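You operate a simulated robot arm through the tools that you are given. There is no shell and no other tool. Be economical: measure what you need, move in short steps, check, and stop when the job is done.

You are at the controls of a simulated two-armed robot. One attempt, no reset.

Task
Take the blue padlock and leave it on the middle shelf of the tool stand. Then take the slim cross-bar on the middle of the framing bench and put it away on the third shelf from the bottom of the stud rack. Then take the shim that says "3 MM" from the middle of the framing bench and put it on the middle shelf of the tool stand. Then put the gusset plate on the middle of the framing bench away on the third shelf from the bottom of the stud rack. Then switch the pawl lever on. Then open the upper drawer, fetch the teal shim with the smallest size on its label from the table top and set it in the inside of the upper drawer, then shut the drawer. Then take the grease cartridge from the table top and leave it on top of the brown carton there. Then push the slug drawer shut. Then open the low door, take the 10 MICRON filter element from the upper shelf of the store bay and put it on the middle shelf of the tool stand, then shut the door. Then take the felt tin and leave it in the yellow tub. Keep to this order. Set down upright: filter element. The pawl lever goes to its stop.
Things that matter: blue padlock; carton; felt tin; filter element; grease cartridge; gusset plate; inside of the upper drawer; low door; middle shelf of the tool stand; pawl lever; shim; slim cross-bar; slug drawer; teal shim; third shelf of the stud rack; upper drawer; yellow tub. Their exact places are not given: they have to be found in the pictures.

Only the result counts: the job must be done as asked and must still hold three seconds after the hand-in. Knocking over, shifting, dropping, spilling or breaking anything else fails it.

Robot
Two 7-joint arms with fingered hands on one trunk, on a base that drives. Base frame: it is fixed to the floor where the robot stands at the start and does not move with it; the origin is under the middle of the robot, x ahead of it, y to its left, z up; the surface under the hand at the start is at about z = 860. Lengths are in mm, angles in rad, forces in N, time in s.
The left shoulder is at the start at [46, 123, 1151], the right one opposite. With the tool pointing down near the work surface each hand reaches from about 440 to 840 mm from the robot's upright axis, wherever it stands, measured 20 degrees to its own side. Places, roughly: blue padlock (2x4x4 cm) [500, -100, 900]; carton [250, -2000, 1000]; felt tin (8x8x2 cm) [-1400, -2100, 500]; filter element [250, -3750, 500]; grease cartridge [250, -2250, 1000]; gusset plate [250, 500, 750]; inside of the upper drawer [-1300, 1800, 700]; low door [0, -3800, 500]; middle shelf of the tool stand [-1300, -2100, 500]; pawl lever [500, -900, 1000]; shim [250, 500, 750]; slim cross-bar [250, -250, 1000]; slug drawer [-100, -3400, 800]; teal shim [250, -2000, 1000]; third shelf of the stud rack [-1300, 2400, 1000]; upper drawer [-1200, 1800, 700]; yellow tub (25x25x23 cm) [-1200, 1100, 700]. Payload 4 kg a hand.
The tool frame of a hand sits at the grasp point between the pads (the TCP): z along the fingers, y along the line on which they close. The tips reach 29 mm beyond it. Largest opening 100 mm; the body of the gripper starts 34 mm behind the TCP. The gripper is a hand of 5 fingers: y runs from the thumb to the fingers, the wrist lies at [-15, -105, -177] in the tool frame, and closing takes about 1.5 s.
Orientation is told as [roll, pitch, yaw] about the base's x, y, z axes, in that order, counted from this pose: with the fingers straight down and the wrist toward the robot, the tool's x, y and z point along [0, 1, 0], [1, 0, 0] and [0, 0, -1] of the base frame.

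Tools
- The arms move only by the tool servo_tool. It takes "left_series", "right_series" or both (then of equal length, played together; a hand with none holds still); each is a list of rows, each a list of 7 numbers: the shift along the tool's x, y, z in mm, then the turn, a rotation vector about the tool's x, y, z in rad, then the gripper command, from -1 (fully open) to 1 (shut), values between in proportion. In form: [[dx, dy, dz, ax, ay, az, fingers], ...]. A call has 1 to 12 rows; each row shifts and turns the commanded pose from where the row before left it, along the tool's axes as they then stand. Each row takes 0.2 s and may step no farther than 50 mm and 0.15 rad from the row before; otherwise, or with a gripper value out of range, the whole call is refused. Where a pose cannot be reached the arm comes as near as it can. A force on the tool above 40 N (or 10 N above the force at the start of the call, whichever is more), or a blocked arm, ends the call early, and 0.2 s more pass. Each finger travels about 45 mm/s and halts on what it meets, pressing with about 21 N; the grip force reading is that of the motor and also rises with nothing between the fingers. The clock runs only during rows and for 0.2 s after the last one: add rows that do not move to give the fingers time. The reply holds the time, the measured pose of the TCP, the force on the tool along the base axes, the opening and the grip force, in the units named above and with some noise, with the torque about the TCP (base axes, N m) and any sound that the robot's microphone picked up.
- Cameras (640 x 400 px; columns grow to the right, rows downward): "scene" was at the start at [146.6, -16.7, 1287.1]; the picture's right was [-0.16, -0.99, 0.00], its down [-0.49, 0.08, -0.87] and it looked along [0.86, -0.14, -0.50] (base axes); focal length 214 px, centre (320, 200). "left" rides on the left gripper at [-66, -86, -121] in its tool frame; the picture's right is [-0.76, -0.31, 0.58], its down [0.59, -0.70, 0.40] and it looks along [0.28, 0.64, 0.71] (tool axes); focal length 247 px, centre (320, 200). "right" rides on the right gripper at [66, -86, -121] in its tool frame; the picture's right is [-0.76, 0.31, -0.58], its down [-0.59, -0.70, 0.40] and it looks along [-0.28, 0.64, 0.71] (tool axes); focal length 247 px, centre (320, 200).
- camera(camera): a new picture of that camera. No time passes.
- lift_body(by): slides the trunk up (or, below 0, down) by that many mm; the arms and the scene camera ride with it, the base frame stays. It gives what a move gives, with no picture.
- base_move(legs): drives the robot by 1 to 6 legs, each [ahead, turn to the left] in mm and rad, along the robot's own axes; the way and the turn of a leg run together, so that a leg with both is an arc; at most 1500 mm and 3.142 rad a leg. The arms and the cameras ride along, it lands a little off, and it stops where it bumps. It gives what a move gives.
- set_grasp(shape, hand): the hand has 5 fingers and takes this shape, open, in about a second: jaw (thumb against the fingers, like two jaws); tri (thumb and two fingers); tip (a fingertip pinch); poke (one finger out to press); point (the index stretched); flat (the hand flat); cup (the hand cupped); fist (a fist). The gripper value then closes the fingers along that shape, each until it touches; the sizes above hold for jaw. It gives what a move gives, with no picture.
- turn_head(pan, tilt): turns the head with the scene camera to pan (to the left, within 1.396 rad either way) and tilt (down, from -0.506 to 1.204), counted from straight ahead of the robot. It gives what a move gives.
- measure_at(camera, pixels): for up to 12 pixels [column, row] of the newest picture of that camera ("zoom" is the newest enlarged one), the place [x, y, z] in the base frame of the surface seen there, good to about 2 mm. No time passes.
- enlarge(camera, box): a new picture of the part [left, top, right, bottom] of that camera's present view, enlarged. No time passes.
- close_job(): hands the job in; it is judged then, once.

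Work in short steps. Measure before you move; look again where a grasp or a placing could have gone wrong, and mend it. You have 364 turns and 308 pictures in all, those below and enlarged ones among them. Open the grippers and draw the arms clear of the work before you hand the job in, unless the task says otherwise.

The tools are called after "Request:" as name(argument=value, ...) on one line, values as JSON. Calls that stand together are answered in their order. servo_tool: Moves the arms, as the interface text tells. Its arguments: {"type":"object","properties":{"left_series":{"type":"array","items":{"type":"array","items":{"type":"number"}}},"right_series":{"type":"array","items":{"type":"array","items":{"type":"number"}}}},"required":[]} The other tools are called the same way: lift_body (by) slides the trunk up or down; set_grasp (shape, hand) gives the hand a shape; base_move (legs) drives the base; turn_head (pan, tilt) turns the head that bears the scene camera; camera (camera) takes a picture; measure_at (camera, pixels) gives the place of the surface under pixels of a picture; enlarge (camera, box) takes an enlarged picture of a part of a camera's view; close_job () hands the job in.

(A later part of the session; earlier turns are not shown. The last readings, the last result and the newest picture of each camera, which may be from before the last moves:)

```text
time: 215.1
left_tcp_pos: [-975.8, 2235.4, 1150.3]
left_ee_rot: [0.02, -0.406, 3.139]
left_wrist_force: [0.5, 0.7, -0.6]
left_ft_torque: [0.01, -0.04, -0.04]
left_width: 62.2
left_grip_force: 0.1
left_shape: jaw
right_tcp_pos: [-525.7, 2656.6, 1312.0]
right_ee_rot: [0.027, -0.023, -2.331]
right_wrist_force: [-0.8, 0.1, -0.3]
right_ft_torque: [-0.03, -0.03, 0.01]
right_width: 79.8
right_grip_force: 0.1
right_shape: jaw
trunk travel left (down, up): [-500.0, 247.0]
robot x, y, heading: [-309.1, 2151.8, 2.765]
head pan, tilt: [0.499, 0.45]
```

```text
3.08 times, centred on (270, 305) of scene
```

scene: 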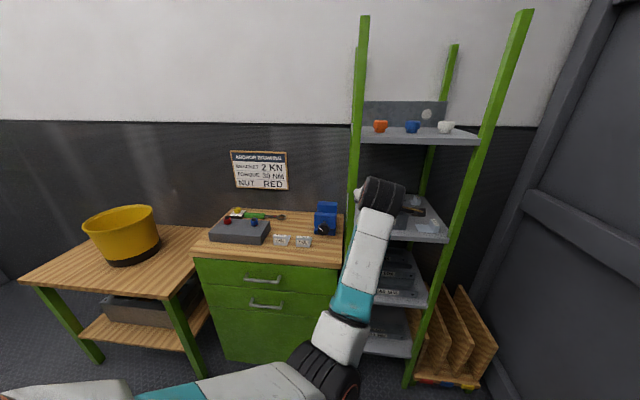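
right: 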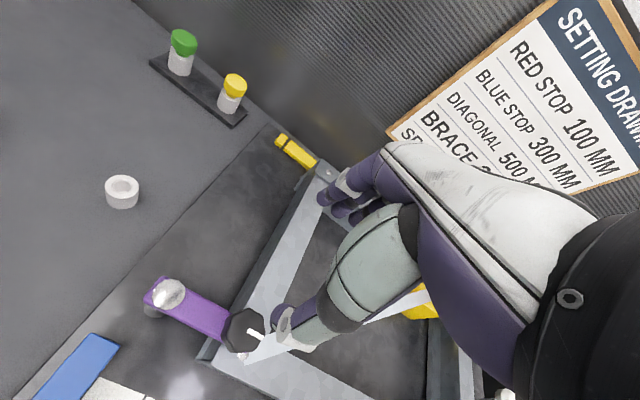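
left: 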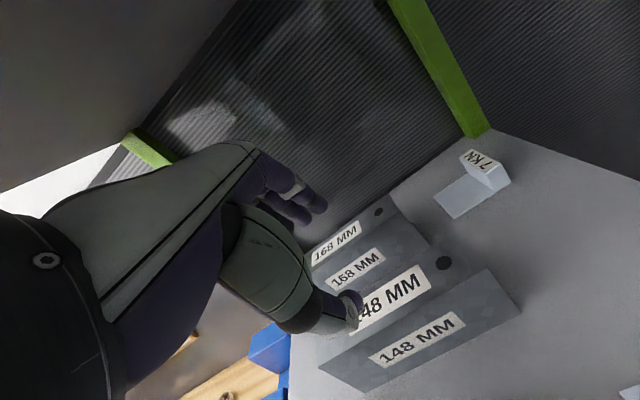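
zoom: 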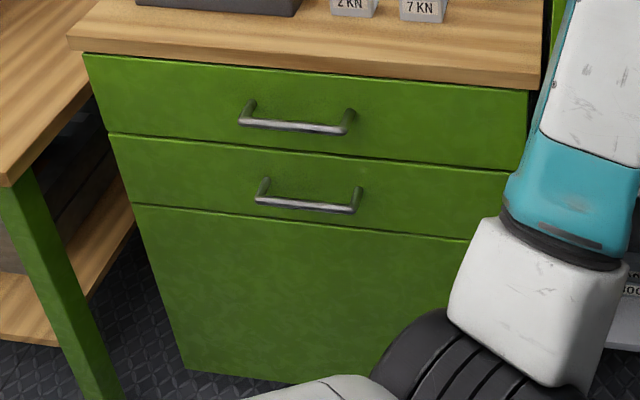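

Upper drawer handle: a bar at (−1037, 1780–1910, 770). Next the 3 MM shim: I straighten the hand and drive to the bench stance for it.

Request:
servo_tool(left_series=[[0, 0, 0, 0.14, 0, 0, -0.25], [0, 0, 0, 0.14, 0, 0, -0.25], [0, 0, 0, 0.13, 0, 0, -0.25]])

Request:
base_move(legs=[[0, 1.896], [850, 0], [813, 0], [0, 1.208]])

Request:
turn_head(pan=0.2, tilt=0.7)

Request:
camera(camera="scene")

```text
time: 215.9
left_tcp_pos: [-974.7, 2237.0, 1150.9]
left_ee_rot: [0.018, 0.004, -3.139]
left_wrist_force: [-0.1, -0.8, -0.1]
left_ft_torque: [-0.01, -0.01, 0.02]
left_width: 62.2
left_grip_force: 0.0
left_shape: jaw
right_tcp_pos: [-524.7, 2655.6, 1313.5]
right_ee_rot: [0.028, -0.022, -2.329]
right_wrist_force: [0.6, 0.6, 0.2]
right_ft_torque: [0.02, -0.02, 0.04]
right_width: 79.6
right_grip_force: 0.1
right_shape: jaw
trunk travel left (down, up): [-500.0, 247.0]
robot x, y, heading: [-305.7, 2151.9, 2.762]
head pan, tilt: [0.499, 0.45]
```

```text
time: 232.2
left_tcp_pos: [266.4, 353.4, 1150.4]
left_ee_rot: [0.019, 0.002, -0.046]
left_wrist_force: [0.1, -0.8, -0.1]
left_ft_torque: [-0.02, 0.0, 0.06]
left_width: 62.2
left_grip_force: 0.1
left_shape: jaw
right_tcp_pos: [-204.0, -44.0, 1313.4]
right_ee_rot: [0.026, -0.021, 0.762]
right_wrist_force: [0.0, 0.0, -0.3]
right_ft_torque: [-0.02, -0.01, -0.01]
right_width: 79.9
right_grip_force: 0.1
right_shape: jaw
trunk travel left (down, up): [-500.0, 247.0]
robot x, y, heading: [-398.7, 468.5, -0.425]
head pan, tilt: [0.499, 0.45]
```

```text
time: 233.0
left_tcp_pos: [266.4, 351.6, 1150.5]
left_ee_rot: [0.019, 0.002, -0.045]
left_wrist_force: [-0.9, -0.4, 0.6]
left_ft_torque: [-0.03, -0.02, 0.03]
left_width: 62.5
left_grip_force: 0.0
left_shape: jaw
right_tcp_pos: [-204.8, -43.8, 1312.6]
right_ee_rot: [0.027, -0.022, 0.763]
right_wrist_force: [0.0, 0.4, -1.4]
right_ft_torque: [0.0, -0.03, 0.0]
right_width: 79.8
right_grip_force: 0.0
right_shape: jaw
trunk travel left (down, up): [-500.0, 247.0]
robot x, y, heading: [-397.7, 468.0, -0.426]
head pan, tilt: [0.201, 0.7]
```

```text
228 pictures are left
```

scene: 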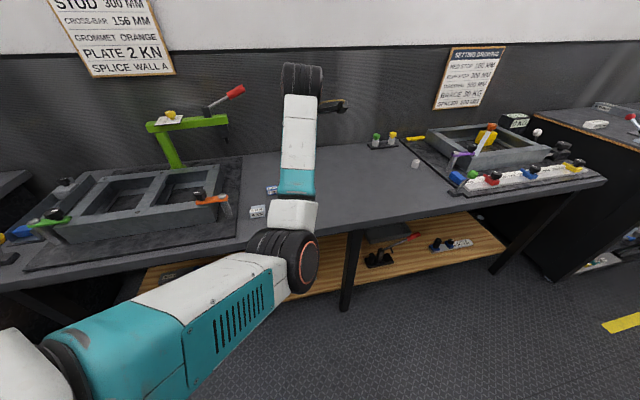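

The left hand is near the shim; I look with its camera.

Request:
camera(camera="left")

```text
227 pictures are left
```

left: 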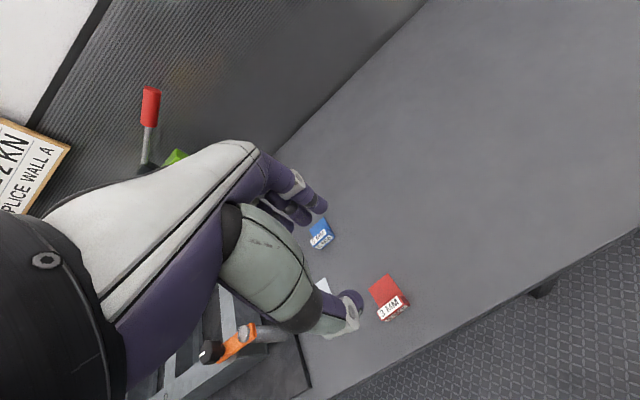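

Request:
enlarge(camera="left", box=[290, 200, 450, 350])

Request:
measure_at(camera="left", pixels=[[370, 288], [390, 278], [377, 307], [405, 296], [383, 318], [408, 306], [380, 312], [393, 305], [386, 290], [400, 285]])

```text
2.67 times, centred on (370, 275) of left
```

zoom: 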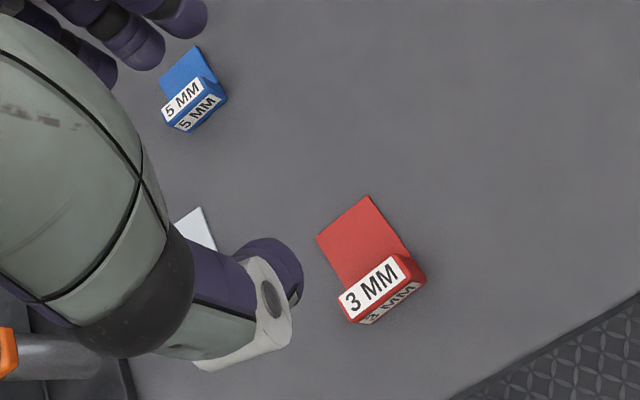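

```text
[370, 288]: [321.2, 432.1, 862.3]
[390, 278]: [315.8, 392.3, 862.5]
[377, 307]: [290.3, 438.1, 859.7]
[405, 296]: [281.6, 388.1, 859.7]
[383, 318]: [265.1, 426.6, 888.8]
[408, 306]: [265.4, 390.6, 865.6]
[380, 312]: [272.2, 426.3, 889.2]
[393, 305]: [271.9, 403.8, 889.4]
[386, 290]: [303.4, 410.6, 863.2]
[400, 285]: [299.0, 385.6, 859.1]
```

Shim block: x 263–283, y 388–428, top z 889, with its blade behind. I lower the trunk and bring the hand above it.

Request:
lift_body(by=-100)

Request:
servo_tool(left_series=[[28, 2.2, 10, 0, 0, -0.04, -0.4], [28, 2.2, 30, 0, 0, 0, -0.4], [0, 0, 40, 0, 0, 0, -0.4], [0, 0, 0, 0, 0, 0, -0.4]])

Request:
enlarge(camera="left", box=[240, 190, 440, 360])

```text
time: 234.3
left_tcp_pos: [266.5, 353.4, 1052.0]
left_ee_rot: [0.018, 0.003, -0.046]
left_wrist_force: [-0.6, 0.5, 0.5]
left_ft_torque: [-0.02, 0.02, -0.01]
left_width: 62.2
left_grip_force: 0.1
left_shape: jaw
right_tcp_pos: [-204.3, -43.8, 1213.2]
right_ee_rot: [0.026, -0.022, 0.762]
right_wrist_force: [0.0, 0.3, -0.4]
right_ft_torque: [-0.03, 0.0, -0.02]
right_width: 79.9
right_grip_force: 0.1
right_shape: jaw
trunk travel left (down, up): [-400.0, 347.0]
robot x, y, heading: [-397.3, 467.5, -0.423]
head pan, tilt: [0.201, 0.7]
```

```text
time: 235.3
left_tcp_pos: [272.5, 412.0, 970.3]
left_ee_rot: [0.017, 0.002, -0.005]
left_wrist_force: [-0.5, 0.2, 0.4]
left_ft_torque: [0.0, -0.01, 0.02]
left_width: 69.5
left_grip_force: 0.1
left_shape: jaw
right_tcp_pos: [-205.1, -44.0, 1213.3]
right_ee_rot: [0.028, -0.022, 0.763]
right_wrist_force: [-0.9, 0.1, 0.0]
right_ft_torque: [0.01, 0.04, -0.01]
right_width: 79.7
right_grip_force: 0.1
right_shape: jaw
trunk travel left (down, up): [-400.0, 347.0]
robot x, y, heading: [-393.3, 470.1, -0.429]
head pan, tilt: [0.201, 0.7]
```

```text
2.35 times, centred on (340, 275) of left
```

zoom: 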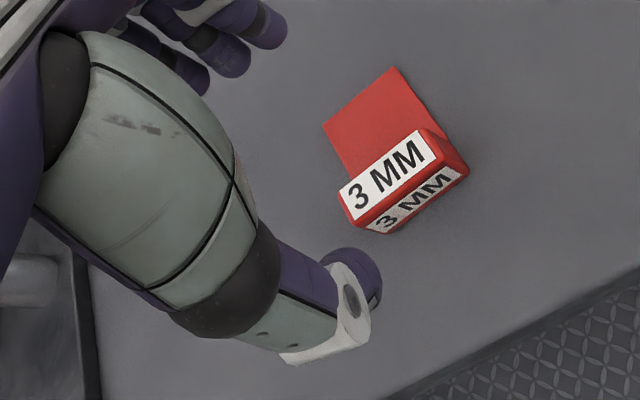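

Aligned. I lower to z 896 with a 50 mm opening.

Request:
servo_tool(left_series=[[-4, 0, 20, 0, 0, 0, -0.1], [0, 0, 25, 0, 0, 0, -0.1], [0, 0, 20, 0, 0, 0, -0.1], [0, 0, 9, 0, 0, 0, -0.1], [0, 0, 0, 0, 0, 0, -0.1]])

Request:
enlarge(camera="left", box=[240, 190, 440, 360])

```text
time: 236.5
left_tcp_pos: [270.4, 407.7, 897.4]
left_ee_rot: [0.016, 0.002, -0.006]
left_wrist_force: [-0.3, 0.2, -0.9]
left_ft_torque: [0.02, 0.05, -0.04]
left_width: 55.1
left_grip_force: 0.1
left_shape: jaw
right_tcp_pos: [-204.2, -43.8, 1213.5]
right_ee_rot: [0.028, -0.022, 0.762]
right_wrist_force: [0.0, -0.2, -0.4]
right_ft_torque: [0.02, -0.01, 0.0]
right_width: 80.0
right_grip_force: 0.1
right_shape: jaw
trunk travel left (down, up): [-400.0, 347.0]
robot x, y, heading: [-399.2, 469.1, -0.428]
head pan, tilt: [0.201, 0.7]
```

```text
2.35 times, centred on (340, 275) of left
```

zoom: 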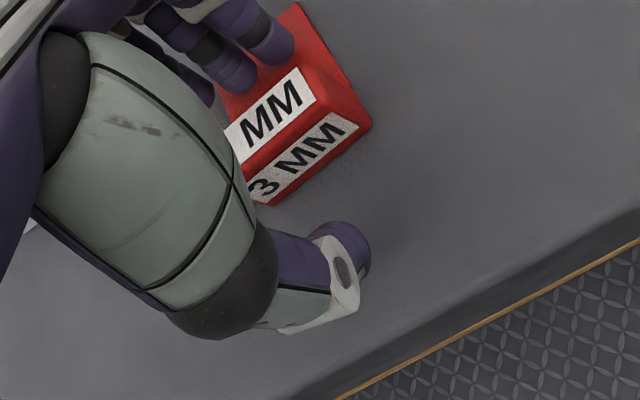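

The block is between thumb and fingers. Close and lift.

Request:
servo_tool(left_series=[[0, 1, 0, 0, 0, 0, 0.4], [0, 0, 0, 0, 0, 0, 1], [0, 0, 0, 0, 0, 0, 1], [0, 0, 0, 0, 0, 0, 1], [0, 0, 0, 0, 0, 0, 1], [0, 0, 0, 0, 0, 0, 1]])

Request:
servo_tool(left_series=[[0, 0, -10, 0, 0, 0, 1], [0, 0, -25, 0, 0, 0, 1], [0, 0, -45, 0, 0, 0, 1], [0, 0, -45, 0, 0, 0, 1], [0, 0, -45, 0, 0, 0, 1], [0, 0, -45, 0, 0, 0, 1]])

Request:
enlarge(camera="left", box=[240, 160, 440, 360])

```text
time: 237.9
left_tcp_pos: [272.4, 407.0, 896.3]
left_ee_rot: [0.02, 0.003, -0.004]
left_wrist_force: [-0.4, 0.4, 0.6]
left_ft_torque: [0.0, -0.03, -0.02]
left_width: 11.2
left_grip_force: 21.0
left_shape: jaw
right_tcp_pos: [-204.9, -44.7, 1212.8]
right_ee_rot: [0.028, -0.022, 0.763]
right_wrist_force: [-0.1, 0.3, 0.0]
right_ft_torque: [0.03, -0.02, -0.01]
right_width: 80.1
right_grip_force: 0.0
right_shape: jaw
trunk travel left (down, up): [-400.0, 347.0]
robot x, y, heading: [-399.9, 467.8, -0.431]
head pan, tilt: [0.201, 0.7]
```

```text
time: 239.3
left_tcp_pos: [273.0, 400.4, 1116.5]
left_ee_rot: [0.018, 0.001, -0.005]
left_wrist_force: [0.1, -0.1, -1.1]
left_ft_torque: [0.03, 0.02, 0.0]
left_width: 11.2
left_grip_force: 21.0
left_shape: jaw
right_tcp_pos: [-205.4, -43.9, 1213.7]
right_ee_rot: [0.025, -0.023, 0.763]
right_wrist_force: [-0.7, -1.2, -0.2]
right_ft_torque: [-0.07, -0.01, 0.02]
right_width: 80.0
right_grip_force: 0.2
right_shape: jaw
trunk travel left (down, up): [-400.0, 347.0]
robot x, y, heading: [-397.1, 469.3, -0.43]
head pan, tilt: [0.201, 0.7]
```

```text
2.00 times, centred on (340, 260) of left
```

zoom: 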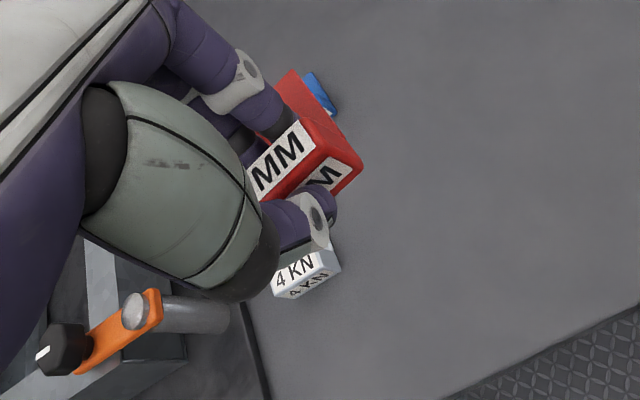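

The shim is held. I drive to the tool stand along lane x ≈ −400.

Request:
base_move(legs=[[-60, 0], [0, -1.141], [1100, 0], [1060, 0]])

Request:
base_move(legs=[[0, -1.571]])

```text
time: 253.3
left_tcp_pos: [-178.5, -2256.8, 1116.0]
left_ee_rot: [0.019, 0.001, -1.132]
left_wrist_force: [0.3, -0.2, -0.2]
left_ft_torque: [-0.02, 0.0, -0.01]
left_width: 10.6
left_grip_force: 20.5
left_shape: jaw
right_tcp_pos: [-785.8, -2015.6, 1212.0]
right_ee_rot: [0.028, -0.023, -0.366]
right_wrist_force: [0.7, -0.7, 0.7]
right_ft_torque: [0.0, -0.01, -0.03]
right_width: 79.8
right_grip_force: 0.1
right_shape: jaw
trunk travel left (down, up): [-400.0, 347.0]
robot x, y, heading: [-408.2, -1622.4, -1.554]
head pan, tilt: [0.201, 0.7]
```

```text
time: 257.6
left_tcp_pos: [-1039.8, -1849.2, 1115.5]
left_ee_rot: [0.019, 0.003, -2.698]
left_wrist_force: [0.4, 0.2, 0.1]
left_ft_torque: [0.03, -0.02, -0.03]
left_width: 10.5
left_grip_force: 21.4
left_shape: jaw
right_tcp_pos: [-801.8, -1242.4, 1212.2]
right_ee_rot: [0.026, -0.022, -1.931]
right_wrist_force: [-0.9, 0.3, -0.3]
right_ft_torque: [-0.04, -0.01, 0.0]
right_width: 79.9
right_grip_force: 0.1
right_shape: jaw
trunk travel left (down, up): [-400.0, 347.0]
robot x, y, heading: [-409.0, -1621.8, -3.122]
head pan, tilt: [0.201, 0.7]
```

I shift the hand to y ≈ −1961 and square it to the shelf before lowering the trunk.

Request:
servo_tool(left_series=[[39.4, 4, 0, 0, 0, 0, 1], [39.4, 4, 0, 0, 0, 0, 1], [39.4, 4, 0, 0, 0, 0, 1], [0, 0, 0, 0, 0, 0.14, 1], [0, 0, 0, 0, 0, 0.14, 1], [0, 0, 0, 0, 0, 0.14, 1], [0, 0, 0, 0, 0, 0, 1]])

Request:
lift_body(by=-400)

Request:
turn_head(pan=0.3, tilt=0.6)

Request:
camera(camera="scene")

```text
time: 259.2
left_tcp_pos: [-1000.6, -1963.6, 1118.0]
left_ee_rot: [0.016, 0.009, -3.12]
left_wrist_force: [-1.0, 0.3, -0.7]
left_ft_torque: [0.02, -0.05, 0.0]
left_width: 10.8
left_grip_force: 21.3
left_shape: jaw
right_tcp_pos: [-802.7, -1243.4, 1213.8]
right_ee_rot: [0.026, -0.023, -1.932]
right_wrist_force: [-0.4, 0.0, -0.7]
right_ft_torque: [0.04, 0.0, -0.02]
right_width: 79.8
right_grip_force: 0.0
right_shape: jaw
trunk travel left (down, up): [-400.0, 347.0]
robot x, y, heading: [-404.9, -1621.1, -3.12]
head pan, tilt: [0.201, 0.7]
```

```text
time: 263.0
left_tcp_pos: [-1016.0, -1962.2, 675.2]
left_ee_rot: [0.016, 0.101, -3.121]
left_wrist_force: [0.7, -0.4, -0.3]
left_ft_torque: [0.0, 0.01, -0.01]
left_width: 10.6
left_grip_force: 20.8
left_shape: jaw
right_tcp_pos: [-802.3, -1242.7, 812.6]
right_ee_rot: [0.027, -0.022, -1.932]
right_wrist_force: [0.7, 0.3, -0.2]
right_ft_torque: [0.02, -0.02, -0.03]
right_width: 79.7
right_grip_force: 0.0
right_shape: jaw
trunk travel left (down, up): [0.0, 747.0]
robot x, y, heading: [-405.8, -1621.5, -3.124]
head pan, tilt: [0.201, 0.7]
```

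```text
time: 263.7
left_tcp_pos: [-1015.9, -1961.6, 673.7]
left_ee_rot: [0.016, 0.103, -3.118]
left_wrist_force: [0.5, 0.3, -0.2]
left_ft_torque: [0.0, 0.0, -0.01]
left_width: 11.0
left_grip_force: 21.4
left_shape: jaw
right_tcp_pos: [-801.8, -1242.0, 813.2]
right_ee_rot: [0.027, -0.024, -1.931]
right_wrist_force: [0.3, 0.3, 0.1]
right_ft_torque: [-0.01, -0.02, 0.02]
right_width: 79.8
right_grip_force: 0.0
right_shape: jaw
trunk travel left (down, up): [0.0, 747.0]
robot x, y, heading: [-405.1, -1617.9, -3.123]
head pan, tilt: [0.3, 0.6]
```

```text
222 pictures are left
```

scene: 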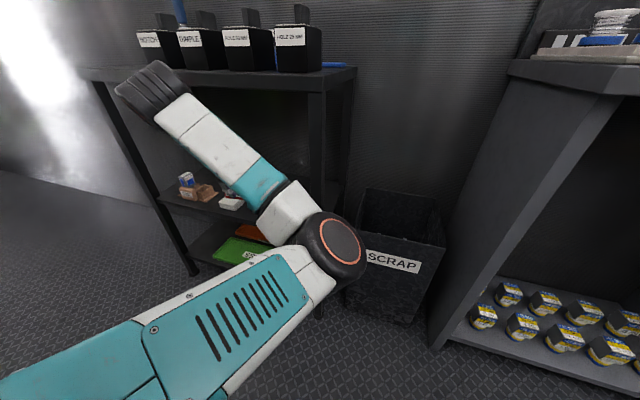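

The arm's pose changed during lowering; the elbow is now in front, low. I measure where it is relative to the stand.

Request:
measure_at(camera="scene", pixels=[[335, 240], [330, 275], [360, 250], [290, 215], [240, 165], [160, 95], [310, 215], [320, 110]])

Request:
camera(camera="left")

```text
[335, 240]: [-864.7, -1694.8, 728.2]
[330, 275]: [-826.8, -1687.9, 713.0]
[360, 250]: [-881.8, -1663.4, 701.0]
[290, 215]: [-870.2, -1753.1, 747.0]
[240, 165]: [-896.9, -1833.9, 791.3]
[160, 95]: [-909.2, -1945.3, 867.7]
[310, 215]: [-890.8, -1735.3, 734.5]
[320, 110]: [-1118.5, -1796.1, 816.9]
```

```text
221 pictures are left
```

left: 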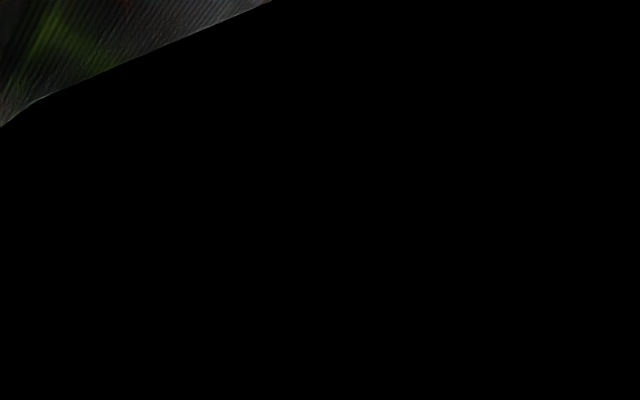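

The forearm is folded against the hand's own camera — a bad fold. I raise the trunk again and undo the last arm move, to use the oblique stance that works.

Request:
lift_body(by=400)

Request:
servo_tool(left_series=[[0, 0, 0, 0, 0, -0.14, 1], [0, 0, 0, 0, 0, -0.14, 1], [0, 0, 0, 0, 0, -0.14, 1], [-39.4, -4, 0, 0, 0, 0, 1], [-39.4, -4, 0, 0, 0, 0, 1], [-39.4, -4, 0, 0, 0, 0, 1], [0, 0, 0, 0, 0, 0, 1]])

Request:
camera(camera="left")

Request:
camera(camera="scene")

```text
time: 267.5
left_tcp_pos: [-1015.1, -1963.0, 1073.8]
left_ee_rot: [0.017, 0.101, -3.12]
left_wrist_force: [0.8, -0.9, 0.2]
left_ft_torque: [0.0, 0.0, -0.01]
left_width: 10.6
left_grip_force: 20.7
left_shape: jaw
right_tcp_pos: [-802.9, -1241.6, 1212.8]
right_ee_rot: [0.028, -0.022, -1.931]
right_wrist_force: [0.2, -0.4, 0.0]
right_ft_torque: [0.0, -0.02, 0.02]
right_width: 80.1
right_grip_force: 0.1
right_shape: jaw
trunk travel left (down, up): [-400.0, 347.0]
robot x, y, heading: [-404.7, -1618.1, -3.121]
head pan, tilt: [0.3, 0.6]
```

```text
time: 269.1
left_tcp_pos: [-1057.8, -1850.1, 1070.6]
left_ee_rot: [0.054, 0.086, -2.699]
left_wrist_force: [0.7, -0.1, -0.4]
left_ft_torque: [-0.01, -0.03, 0.03]
left_width: 10.9
left_grip_force: 20.7
left_shape: jaw
right_tcp_pos: [-802.2, -1243.7, 1212.6]
right_ee_rot: [0.026, -0.024, -1.933]
right_wrist_force: [0.6, -0.1, 0.5]
right_ft_torque: [0.0, -0.01, 0.01]
right_width: 79.9
right_grip_force: 0.0
right_shape: jaw
trunk travel left (down, up): [-400.0, 347.0]
robot x, y, heading: [-407.9, -1623.1, -3.123]
head pan, tilt: [0.3, 0.6]
```

```text
220 pictures are left
```

left: 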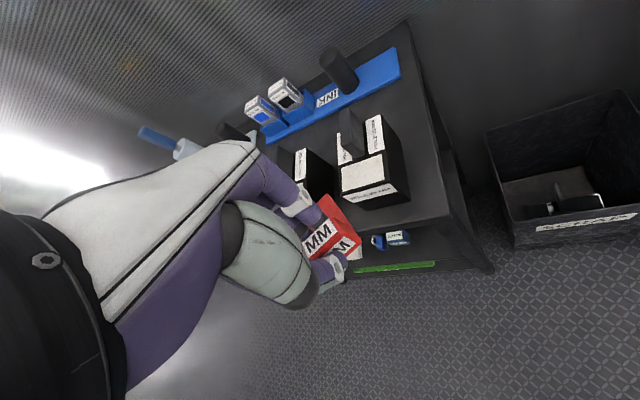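

```text
219 pictures are left
```

scene: 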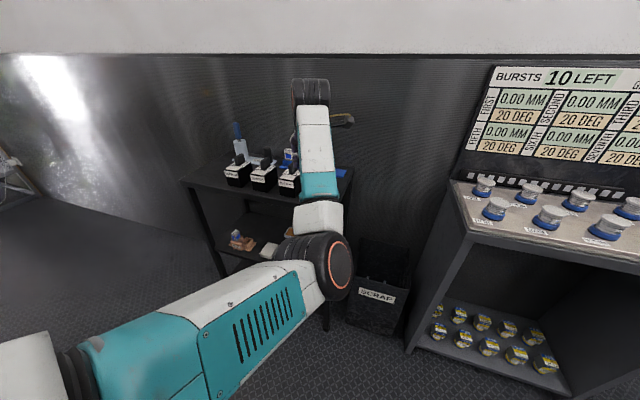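

I drive to the oblique stance for the stand: robot (−384, −2128), heading 2.73.

Request:
servo_tool(left_series=[[0, 0, -20, -0.086, -0.04, 0, 1], [0, 0, -20, 0, 0, 0, 1], [0, 0, 0, 0, 0, 0, 1]])

Request:
base_move(legs=[[0, 1.636], [505, 0], [0, -2.068]])

Request:
camera(camera="scene")

```text
time: 269.9
left_tcp_pos: [-1058.5, -1848.1, 1110.9]
left_ee_rot: [0.016, 0.0, -2.702]
left_wrist_force: [-0.1, -0.5, -0.8]
left_ft_torque: [0.02, -0.01, -0.02]
left_width: 10.8
left_grip_force: 21.1
left_shape: jaw
right_tcp_pos: [-802.0, -1242.5, 1212.6]
right_ee_rot: [0.028, -0.022, -1.934]
right_wrist_force: [0.5, 0.0, 0.4]
right_ft_torque: [-0.02, -0.01, 0.03]
right_width: 79.9
right_grip_force: 0.0
right_shape: jaw
trunk travel left (down, up): [-400.0, 347.0]
robot x, y, heading: [-406.0, -1622.0, -3.118]
head pan, tilt: [0.3, 0.6]
```

```text
time: 279.6
left_tcp_pos: [-682.1, -2736.5, 1111.0]
left_ee_rot: [0.021, -0.005, -1.941]
left_wrist_force: [-1.4, 1.1, -0.1]
left_ft_torque: [-0.06, 0.0, 0.03]
left_width: 10.5
left_grip_force: 20.3
left_shape: jaw
right_tcp_pos: [-911.8, -2117.2, 1208.6]
right_ee_rot: [0.034, -0.026, -1.173]
right_wrist_force: [-1.1, 0.5, -1.4]
right_ft_torque: [-0.03, -0.04, -0.02]
right_width: 79.9
right_grip_force: 0.0
right_shape: jaw
trunk travel left (down, up): [-400.0, 347.0]
robot x, y, heading: [-359.7, -2125.7, -2.239]
head pan, tilt: [0.3, 0.6]
stopped in leg 3: the robot was blocked; the commanded pose is now the measured one
```

```text
218 pictures are left
```

scene: 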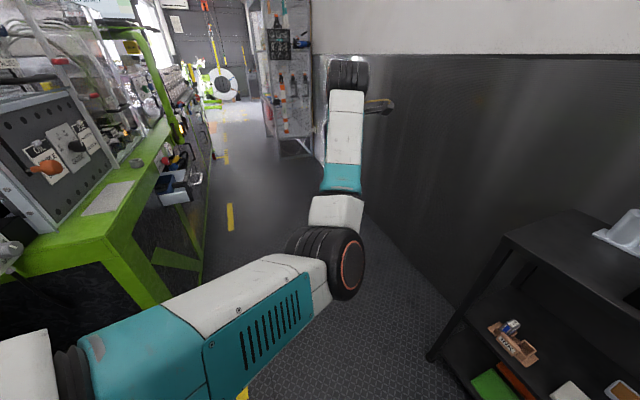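

Turning was blocked, likely the base's rear against the table behind. I measure how far the left-hand furniture reaches here.

Request:
measure_at(camera="scene", pixels=[[105, 230], [165, 295], [200, 215], [190, 270], [430, 355], [505, 240], [240, 380], [170, 190]])

Request:
turn_head(pan=1.39, tilt=0.8)

Request:
camera(camera="scene")

```text
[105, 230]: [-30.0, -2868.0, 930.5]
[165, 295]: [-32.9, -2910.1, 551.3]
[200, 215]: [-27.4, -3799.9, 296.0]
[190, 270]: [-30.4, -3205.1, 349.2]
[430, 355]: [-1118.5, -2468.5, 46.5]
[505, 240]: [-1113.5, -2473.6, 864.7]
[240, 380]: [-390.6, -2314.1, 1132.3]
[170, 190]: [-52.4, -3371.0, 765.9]
```

```text
time: 281.0
left_tcp_pos: [-678.2, -2741.3, 1108.8]
left_ee_rot: [0.016, -0.002, -1.935]
left_wrist_force: [0.2, -0.7, -1.0]
left_ft_torque: [0.03, 0.01, 0.0]
left_width: 10.6
left_grip_force: 20.8
left_shape: jaw
right_tcp_pos: [-908.2, -2124.0, 1210.6]
right_ee_rot: [0.033, -0.02, -1.17]
right_wrist_force: [1.0, 0.0, 0.7]
right_ft_torque: [0.02, 0.01, 0.01]
right_width: 80.1
right_grip_force: 0.1
right_shape: jaw
trunk travel left (down, up): [-400.0, 347.0]
robot x, y, heading: [-358.9, -2125.4, -2.241]
head pan, tilt: [1.389, 0.799]
```

```text
217 pictures are left
```

scene: 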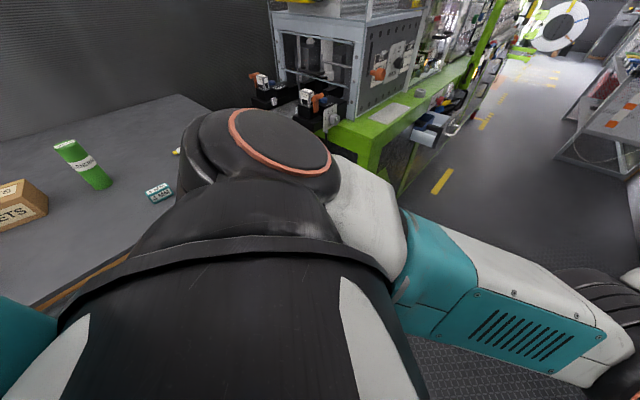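

I ease forward 90 mm away from the table, then finish the turn.

Request:
base_move(legs=[[90, 0]])

Request:
base_move(legs=[[0, -1.316]])

Request:
turn_head(pan=0.2, tilt=0.6)

Request:
camera(camera="scene")

```text
time: 282.1
left_tcp_pos: [-735.7, -2812.8, 1108.8]
left_ee_rot: [0.016, -0.002, -1.939]
left_wrist_force: [-0.4, -0.4, 0.0]
left_ft_torque: [0.0, 0.0, 0.01]
left_width: 10.4
left_grip_force: 20.9
left_shape: jaw
right_tcp_pos: [-965.7, -2194.4, 1210.5]
right_ee_rot: [0.032, -0.02, -1.173]
right_wrist_force: [-0.4, 0.3, 0.1]
right_ft_torque: [0.01, 0.0, 0.01]
right_width: 80.1
right_grip_force: 0.0
right_shape: jaw
trunk travel left (down, up): [-400.0, 347.0]
robot x, y, heading: [-416.9, -2200.6, -2.239]
head pan, tilt: [1.389, 0.799]
```

```text
time: 285.8
left_tcp_pos: [-1091.8, -2039.0, 1109.2]
left_ee_rot: [0.018, -0.003, 3.022]
left_wrist_force: [0.0, 0.0, 0.4]
left_ft_torque: [0.01, -0.01, 0.01]
left_width: 10.7
left_grip_force: 20.6
left_shape: jaw
right_tcp_pos: [-548.7, -1665.6, 1209.3]
right_ee_rot: [0.032, -0.02, -2.497]
right_wrist_force: [0.8, -0.4, 0.0]
right_ft_torque: [0.01, 0.02, 0.01]
right_width: 79.9
right_grip_force: 0.1
right_shape: jaw
trunk travel left (down, up): [-400.0, 347.0]
robot x, y, heading: [-419.8, -2196.5, 2.716]
head pan, tilt: [1.389, 0.799]
```

```text
time: 287.2
left_tcp_pos: [-1092.0, -2039.4, 1109.5]
left_ee_rot: [0.016, -0.005, 3.02]
left_wrist_force: [0.0, -0.3, -0.7]
left_ft_torque: [-0.01, -0.01, -0.01]
left_width: 10.4
left_grip_force: 21.3
left_shape: jaw
right_tcp_pos: [-546.6, -1665.4, 1210.3]
right_ee_rot: [0.034, -0.019, -2.498]
right_wrist_force: [-0.1, 0.5, -1.3]
right_ft_torque: [0.02, 0.01, 0.03]
right_width: 79.9
right_grip_force: 0.1
right_shape: jaw
trunk travel left (down, up): [-400.0, 347.0]
robot x, y, heading: [-420.2, -2196.7, 2.72]
head pan, tilt: [0.201, 0.6]
```

```text
216 pictures are left
```

scene: 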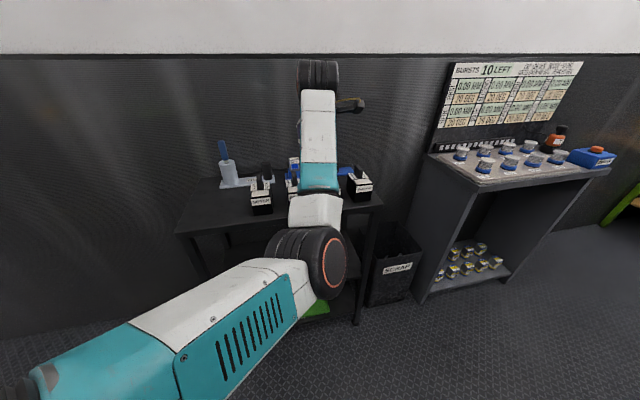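

Good. I draw the hand back 75 mm, then lower the trunk.

Request:
servo_tool(left_series=[[0, -38, 0, 0, 0, 0, 1], [0, -38, 0, 0, 0, 0, 1], [0, 0, 0, 0, 0, 0, 1]])

Request:
lift_body(by=-250)

Request:
camera(camera="scene")

```text
time: 288.0
left_tcp_pos: [-1013.3, -2049.3, 1106.1]
left_ee_rot: [0.018, -0.002, 3.021]
left_wrist_force: [0.5, -0.6, -0.8]
left_ft_torque: [0.0, 0.01, -0.03]
left_width: 10.8
left_grip_force: 20.5
left_shape: jaw
right_tcp_pos: [-547.9, -1665.3, 1209.8]
right_ee_rot: [0.033, -0.02, -2.497]
right_wrist_force: [0.1, 0.7, -0.3]
right_ft_torque: [-0.01, 0.02, -0.03]
right_width: 80.3
right_grip_force: 0.0
right_shape: jaw
trunk travel left (down, up): [-400.0, 347.0]
robot x, y, heading: [-418.3, -2197.4, 2.713]
head pan, tilt: [0.201, 0.6]
```

```text
time: 290.6
left_tcp_pos: [-1029.9, -2042.2, 816.5]
left_ee_rot: [0.04, 0.07, 3.024]
left_wrist_force: [0.3, 0.2, 0.1]
left_ft_torque: [-0.03, 0.02, 0.0]
left_width: 10.7
left_grip_force: 21.2
left_shape: jaw
right_tcp_pos: [-548.0, -1664.7, 961.1]
right_ee_rot: [0.034, -0.02, -2.496]
right_wrist_force: [0.3, 1.0, 0.9]
right_ft_torque: [0.01, -0.04, 0.06]
right_width: 80.2
right_grip_force: 0.0
right_shape: jaw
trunk travel left (down, up): [-150.0, 597.0]
robot x, y, heading: [-418.3, -2197.6, 2.717]
head pan, tilt: [0.201, 0.6]
```

```text
215 pictures are left
```

scene: 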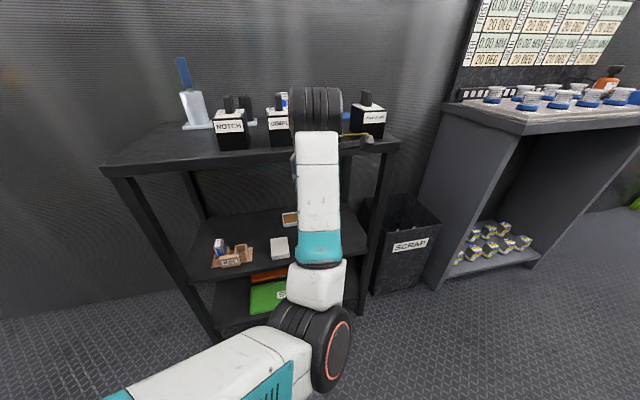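

Pose sagged a little again (wrist strongly folded). Lowering the hand with the arm should unfold the wrist; I level it and go down 110 mm.

Request:
servo_tool(left_series=[[0, 0, 25, -0.035, 0, 0, 1], [0, 0, 30, -0.035, 0, 0, 1], [0, 0, 30, 0, 0, 0, 1], [0, 0, 30, 0, 0, 0, 1], [0, 0, 0, 0, 0, 0, 1]])

Request:
camera(camera="scene")

Request:
camera(camera="left")

```text
time: 291.8
left_tcp_pos: [-1026.8, -2048.6, 700.9]
left_ee_rot: [0.041, -0.001, 3.02]
left_wrist_force: [-1.0, -0.1, -1.1]
left_ft_torque: [0.0, 0.0, 0.01]
left_width: 10.5
left_grip_force: 21.1
left_shape: jaw
right_tcp_pos: [-547.5, -1665.2, 960.8]
right_ee_rot: [0.032, -0.023, -2.495]
right_wrist_force: [-0.1, 0.3, 0.6]
right_ft_torque: [0.02, 0.0, 0.02]
right_width: 79.8
right_grip_force: 0.2
right_shape: jaw
trunk travel left (down, up): [-150.0, 597.0]
robot x, y, heading: [-419.4, -2200.1, 2.721]
head pan, tilt: [0.201, 0.6]
```

```text
214 pictures are left
```

scene: 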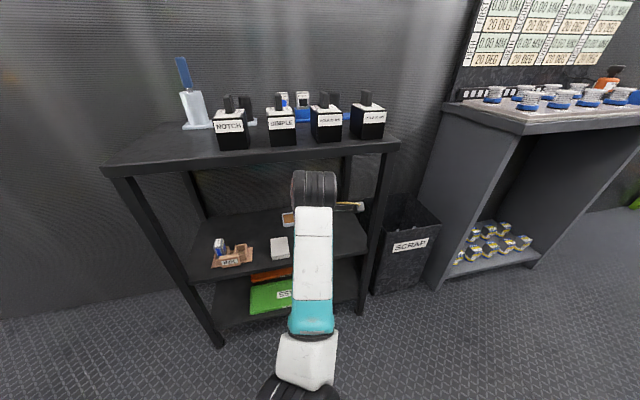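

```text
213 pictures are left
```

left: 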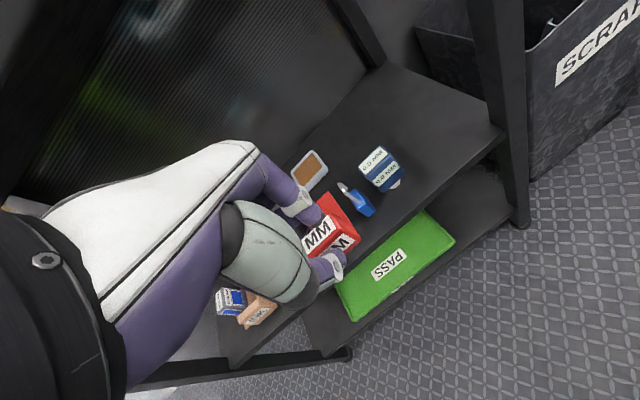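

Now the arm is well unfolded. I lower the trunk by 103 to bring TCP to z ≈ 598 and drive in 150 mm.

Request:
lift_body(by=-103)

Request:
base_move(legs=[[150, 0]])

Request:
camera(camera="left")

Request:
camera(camera="scene")

```text
time: 293.1
left_tcp_pos: [-1028.0, -2046.9, 599.5]
left_ee_rot: [0.04, -0.001, 3.017]
left_wrist_force: [0.2, -0.5, 0.1]
left_ft_torque: [0.01, -0.04, -0.03]
left_width: 10.4
left_grip_force: 21.1
left_shape: jaw
right_tcp_pos: [-548.0, -1665.0, 857.5]
right_ee_rot: [0.033, -0.023, -2.496]
right_wrist_force: [0.4, 0.2, -0.4]
right_ft_torque: [-0.01, -0.01, -0.01]
right_width: 79.7
right_grip_force: 0.1
right_shape: jaw
trunk travel left (down, up): [-47.0, 700.0]
robot x, y, heading: [-419.1, -2196.1, 2.718]
head pan, tilt: [0.201, 0.6]
```

```text
time: 294.5
left_tcp_pos: [-1166.1, -1986.1, 597.9]
left_ee_rot: [0.04, 0.001, 3.023]
left_wrist_force: [0.7, 0.2, 0.7]
left_ft_torque: [0.0, 0.0, -0.01]
left_width: 10.5
left_grip_force: 21.3
left_shape: jaw
right_tcp_pos: [-686.1, -1603.3, 857.1]
right_ee_rot: [0.031, -0.019, -2.497]
right_wrist_force: [-0.2, -0.4, -0.3]
right_ft_torque: [0.0, 0.01, 0.04]
right_width: 79.9
right_grip_force: 0.1
right_shape: jaw
trunk travel left (down, up): [-47.0, 700.0]
robot x, y, heading: [-557.9, -2136.3, 2.721]
head pan, tilt: [0.201, 0.6]
```

```text
212 pictures are left
```

left: 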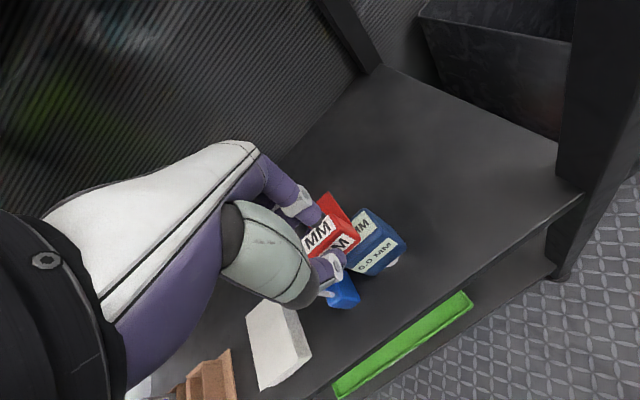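

```text
211 pictures are left
```

scene: 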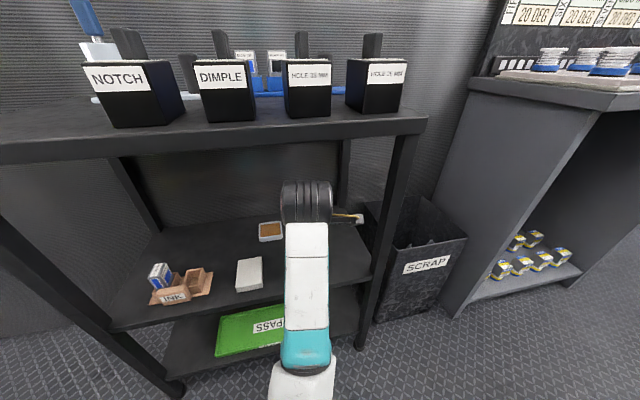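

I reach straight in (−x) over the gauge to (−1275, −1986), keeping the wrist camera clear of the post.

Request:
servo_tool(left_series=[[4.4, 36, 0, 0, 0, 0, 1], [4.4, 36, 0, 0, 0, 0, 1], [4.4, 36, 0, 0, 0, 0, 1], [0, 0, 0, 0, 0, 0, 1]])

Request:
camera(camera="left")

Request:
camera(camera="scene")

```text
time: 295.5
left_tcp_pos: [-1277.6, -1987.9, 597.8]
left_ee_rot: [0.042, 0.0, 3.022]
left_wrist_force: [0.7, 0.0, -0.8]
left_ft_torque: [-0.02, -0.03, 0.0]
left_width: 10.6
left_grip_force: 21.0
left_shape: jaw
right_tcp_pos: [-687.1, -1603.3, 856.1]
right_ee_rot: [0.034, -0.021, -2.494]
right_wrist_force: [0.4, 0.5, 0.1]
right_ft_torque: [0.0, -0.03, 0.0]
right_width: 80.0
right_grip_force: 0.0
right_shape: jaw
trunk travel left (down, up): [-47.0, 700.0]
robot x, y, heading: [-552.8, -2135.9, 2.723]
head pan, tilt: [0.201, 0.6]
```

```text
210 pictures are left
```

left: 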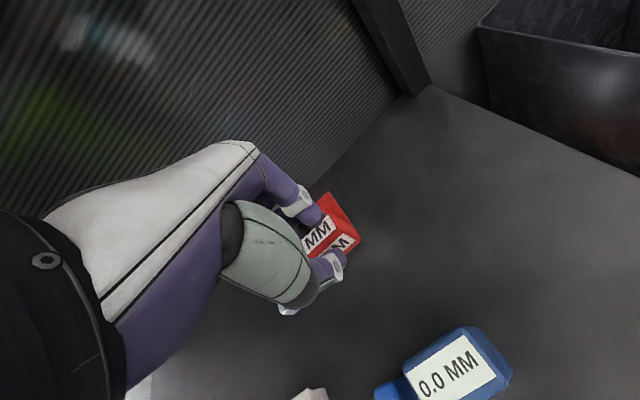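

```text
209 pictures are left
```

scene: 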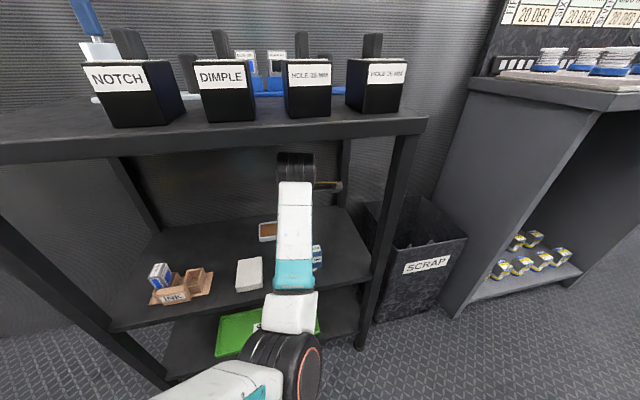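

Before lowering I measure the forearm/elbow to be sure it clears the shelf edge.

Request:
measure_at(camera="scene", pixels=[[280, 360], [290, 310], [293, 275], [296, 230], [297, 190], [318, 250], [270, 250]])

```text
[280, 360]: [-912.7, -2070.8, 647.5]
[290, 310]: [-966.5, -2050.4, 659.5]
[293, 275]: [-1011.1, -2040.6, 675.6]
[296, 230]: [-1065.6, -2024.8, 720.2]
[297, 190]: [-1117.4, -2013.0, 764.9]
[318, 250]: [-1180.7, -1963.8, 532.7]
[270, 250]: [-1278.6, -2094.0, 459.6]
```

It clears. I lower 92 mm, look, then set down.

Request:
servo_tool(left_series=[[0, 0, 30, 0, 0, 0, 1], [0, 0, 30, 0, 0, 0, 1], [0, 0, 25, 0, 0, 0, 1], [0, 0, 10, 0, 0, 0, 1], [0, 0, 0, 0, 0, 0, 1]])

Request:
enlarge(camera="left", box=[240, 160, 440, 360])

```text
time: 296.7
left_tcp_pos: [-1277.0, -1990.2, 503.3]
left_ee_rot: [0.041, 0.001, 3.023]
left_wrist_force: [-0.9, 0.1, -1.1]
left_ft_torque: [0.02, -0.02, 0.02]
left_width: 10.6
left_grip_force: 20.9
left_shape: jaw
right_tcp_pos: [-687.1, -1602.7, 857.6]
right_ee_rot: [0.032, -0.019, -2.495]
right_wrist_force: [-0.6, -0.7, 0.2]
right_ft_torque: [-0.01, -0.01, -0.02]
right_width: 79.9
right_grip_force: 0.1
right_shape: jaw
trunk travel left (down, up): [-47.0, 700.0]
robot x, y, heading: [-557.6, -2133.7, 2.722]
head pan, tilt: [0.201, 0.6]
```

```text
2.00 times, centred on (340, 260) of left
```

zoom: 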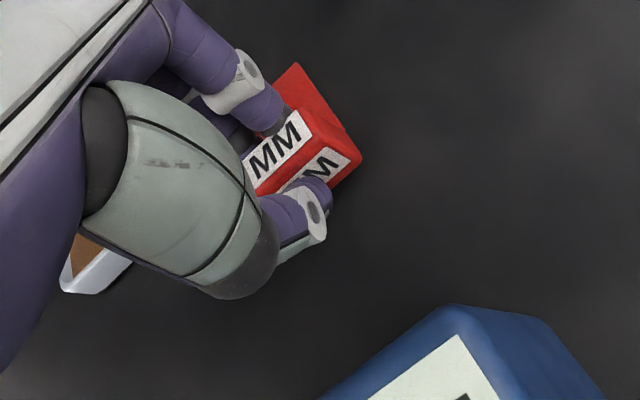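

Request:
servo_tool(left_series=[[0, 0, 4, 0, 0, 0, 1], [0, 0, 3, 0, 0, 0, 1], [0, 0, 0, 0, 0, 0, 0.6], [0, 0, 0, 0, 0, 0, 0.3], [0, 0, 0, 0, 0, 0, 0.1], [0, 0, 0, 0, 0, 0, 0.1], [0, 0, -20, 0, 0, 0, 0.1], [0, 0, -40, 0, 0, 0, 0.1], [0, 0, -35, 0, 0, 0, 0.1]])

Request:
camera(camera="left")

```text
time: 298.7
left_tcp_pos: [-1275.2, -1987.5, 594.0]
left_ee_rot: [0.041, -0.001, 3.019]
left_wrist_force: [0.4, -0.2, -0.1]
left_ft_torque: [0.0, -0.03, 0.0]
left_width: 44.4
left_grip_force: 0.0
left_shape: jaw
right_tcp_pos: [-686.2, -1603.3, 857.7]
right_ee_rot: [0.034, -0.021, -2.497]
right_wrist_force: [0.5, 0.2, 0.0]
right_ft_torque: [0.02, 0.02, 0.04]
right_width: 80.0
right_grip_force: 0.0
right_shape: jaw
trunk travel left (down, up): [-47.0, 700.0]
robot x, y, heading: [-554.3, -2135.0, 2.717]
head pan, tilt: [0.201, 0.6]
```

```text
207 pictures are left
```

left: 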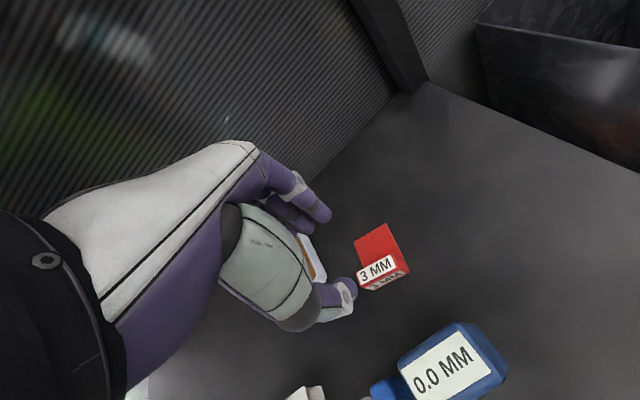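

The shim lies on the middle shelf. I draw the arm out and back off.

Request:
servo_tool(left_series=[[-4.4, -36, 0, 0, 0, 0, 0.1], [-4.4, -36, 0, 0, 0, 0, 0.1], [-4.4, -36, 0, 0, 0, 0, 0.1], [0, 0, 0, 0, 0, 0, 0.1]])

Request:
base_move(legs=[[-150, 0]])

Request:
lift_body(by=300)

Request:
camera(camera="scene")

```text
time: 299.7
left_tcp_pos: [-1162.8, -1985.7, 593.8]
left_ee_rot: [0.04, 0.0, 3.022]
left_wrist_force: [-0.3, -0.5, 0.1]
left_ft_torque: [0.0, 0.01, 0.0]
left_width: 44.7
left_grip_force: 0.0
left_shape: jaw
right_tcp_pos: [-686.1, -1602.2, 857.7]
right_ee_rot: [0.033, -0.02, -2.495]
right_wrist_force: [-0.3, 0.3, -0.1]
right_ft_torque: [0.01, -0.02, 0.01]
right_width: 80.1
right_grip_force: 0.0
right_shape: jaw
trunk travel left (down, up): [-47.0, 700.0]
robot x, y, heading: [-551.1, -2136.6, 2.719]
head pan, tilt: [0.201, 0.6]
```

```text
time: 301.1
left_tcp_pos: [-1025.4, -2049.5, 593.5]
left_ee_rot: [0.039, 0.001, 3.021]
left_wrist_force: [0.4, 0.7, -0.5]
left_ft_torque: [-0.02, -0.01, -0.02]
left_width: 45.0
left_grip_force: 0.0
left_shape: jaw
right_tcp_pos: [-549.2, -1665.3, 856.6]
right_ee_rot: [0.033, -0.02, -2.493]
right_wrist_force: [0.6, 0.2, 0.0]
right_ft_torque: [0.0, -0.01, -0.01]
right_width: 80.1
right_grip_force: 0.1
right_shape: jaw
trunk travel left (down, up): [-47.0, 700.0]
robot x, y, heading: [-416.9, -2194.9, 2.721]
head pan, tilt: [0.201, 0.6]
```

```text
time: 304.1
left_tcp_pos: [-1026.0, -2049.1, 893.3]
left_ee_rot: [0.039, -0.001, 3.022]
left_wrist_force: [0.1, 0.4, 0.3]
left_ft_torque: [0.0, -0.01, 0.02]
left_width: 44.9
left_grip_force: 0.0
left_shape: jaw
right_tcp_pos: [-549.9, -1665.0, 1157.0]
right_ee_rot: [0.034, -0.021, -2.492]
right_wrist_force: [0.7, 0.2, 0.2]
right_ft_torque: [0.01, 0.01, 0.01]
right_width: 80.0
right_grip_force: 0.0
right_shape: jaw
trunk travel left (down, up): [-347.0, 400.0]
robot x, y, heading: [-416.5, -2193.8, 2.719]
head pan, tilt: [0.201, 0.6]
```

```text
206 pictures are left
```

scene: 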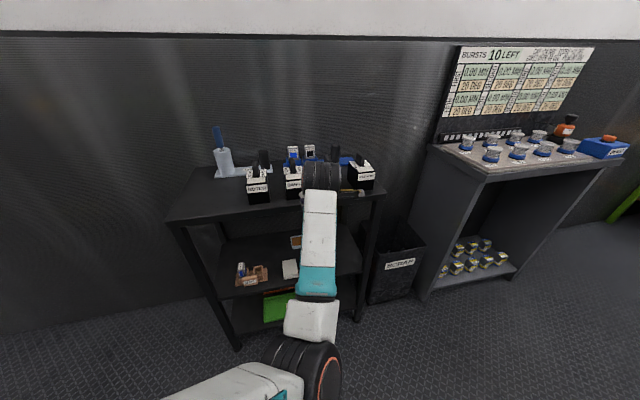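

Next the gusset plate. I raise the trunk further and drive back to the bench, to the stance for the plate.

Request:
lift_body(by=350)

Request:
base_move(legs=[[0, -1.177], [1400, 0], [1419, 0], [0, -1.956]])

Request:
camera(camera="left")

```text
time: 307.5
left_tcp_pos: [-1026.9, -2048.5, 1243.4]
left_ee_rot: [0.039, 0.0, 3.02]
left_wrist_force: [-0.5, -0.7, 0.2]
left_ft_torque: [0.01, 0.0, 0.0]
left_width: 44.5
left_grip_force: 0.0
left_shape: jaw
right_tcp_pos: [-549.3, -1663.6, 1506.9]
right_ee_rot: [0.034, -0.02, -2.495]
right_wrist_force: [-0.7, 0.0, -0.4]
right_ft_torque: [-0.02, 0.01, -0.03]
right_width: 80.1
right_grip_force: 0.1
right_shape: jaw
trunk travel left (down, up): [-697.0, 50.0]
robot x, y, heading: [-414.8, -2198.4, 2.72]
head pan, tilt: [0.201, 0.6]
```

```text
time: 329.5
left_tcp_pos: [445.2, 523.3, 1244.3]
left_ee_rot: [0.039, 0.0, -0.176]
left_wrist_force: [0.0, 0.5, 0.1]
left_ft_torque: [0.0, 0.0, -0.01]
left_width: 44.6
left_grip_force: 0.1
left_shape: jaw
right_tcp_pos: [-50.8, 165.8, 1506.8]
right_ee_rot: [0.033, -0.02, 0.592]
right_wrist_force: [0.0, -0.9, -0.4]
right_ft_torque: [0.0, 0.01, -0.02]
right_width: 79.8
right_grip_force: 0.1
right_shape: jaw
trunk travel left (down, up): [-697.0, 50.0]
robot x, y, heading: [-150.6, 705.4, -0.477]
head pan, tilt: [0.201, 0.6]
```

```text
205 pictures are left
```

left: 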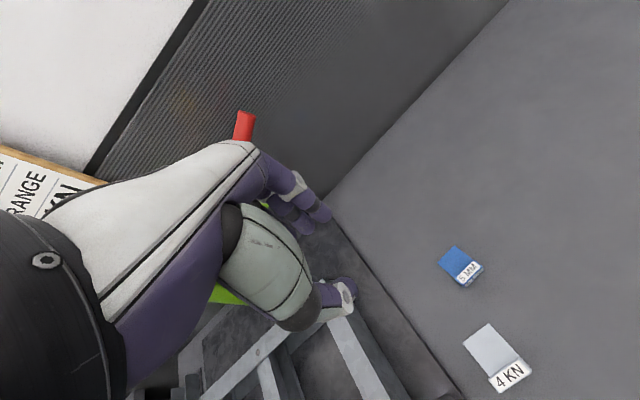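

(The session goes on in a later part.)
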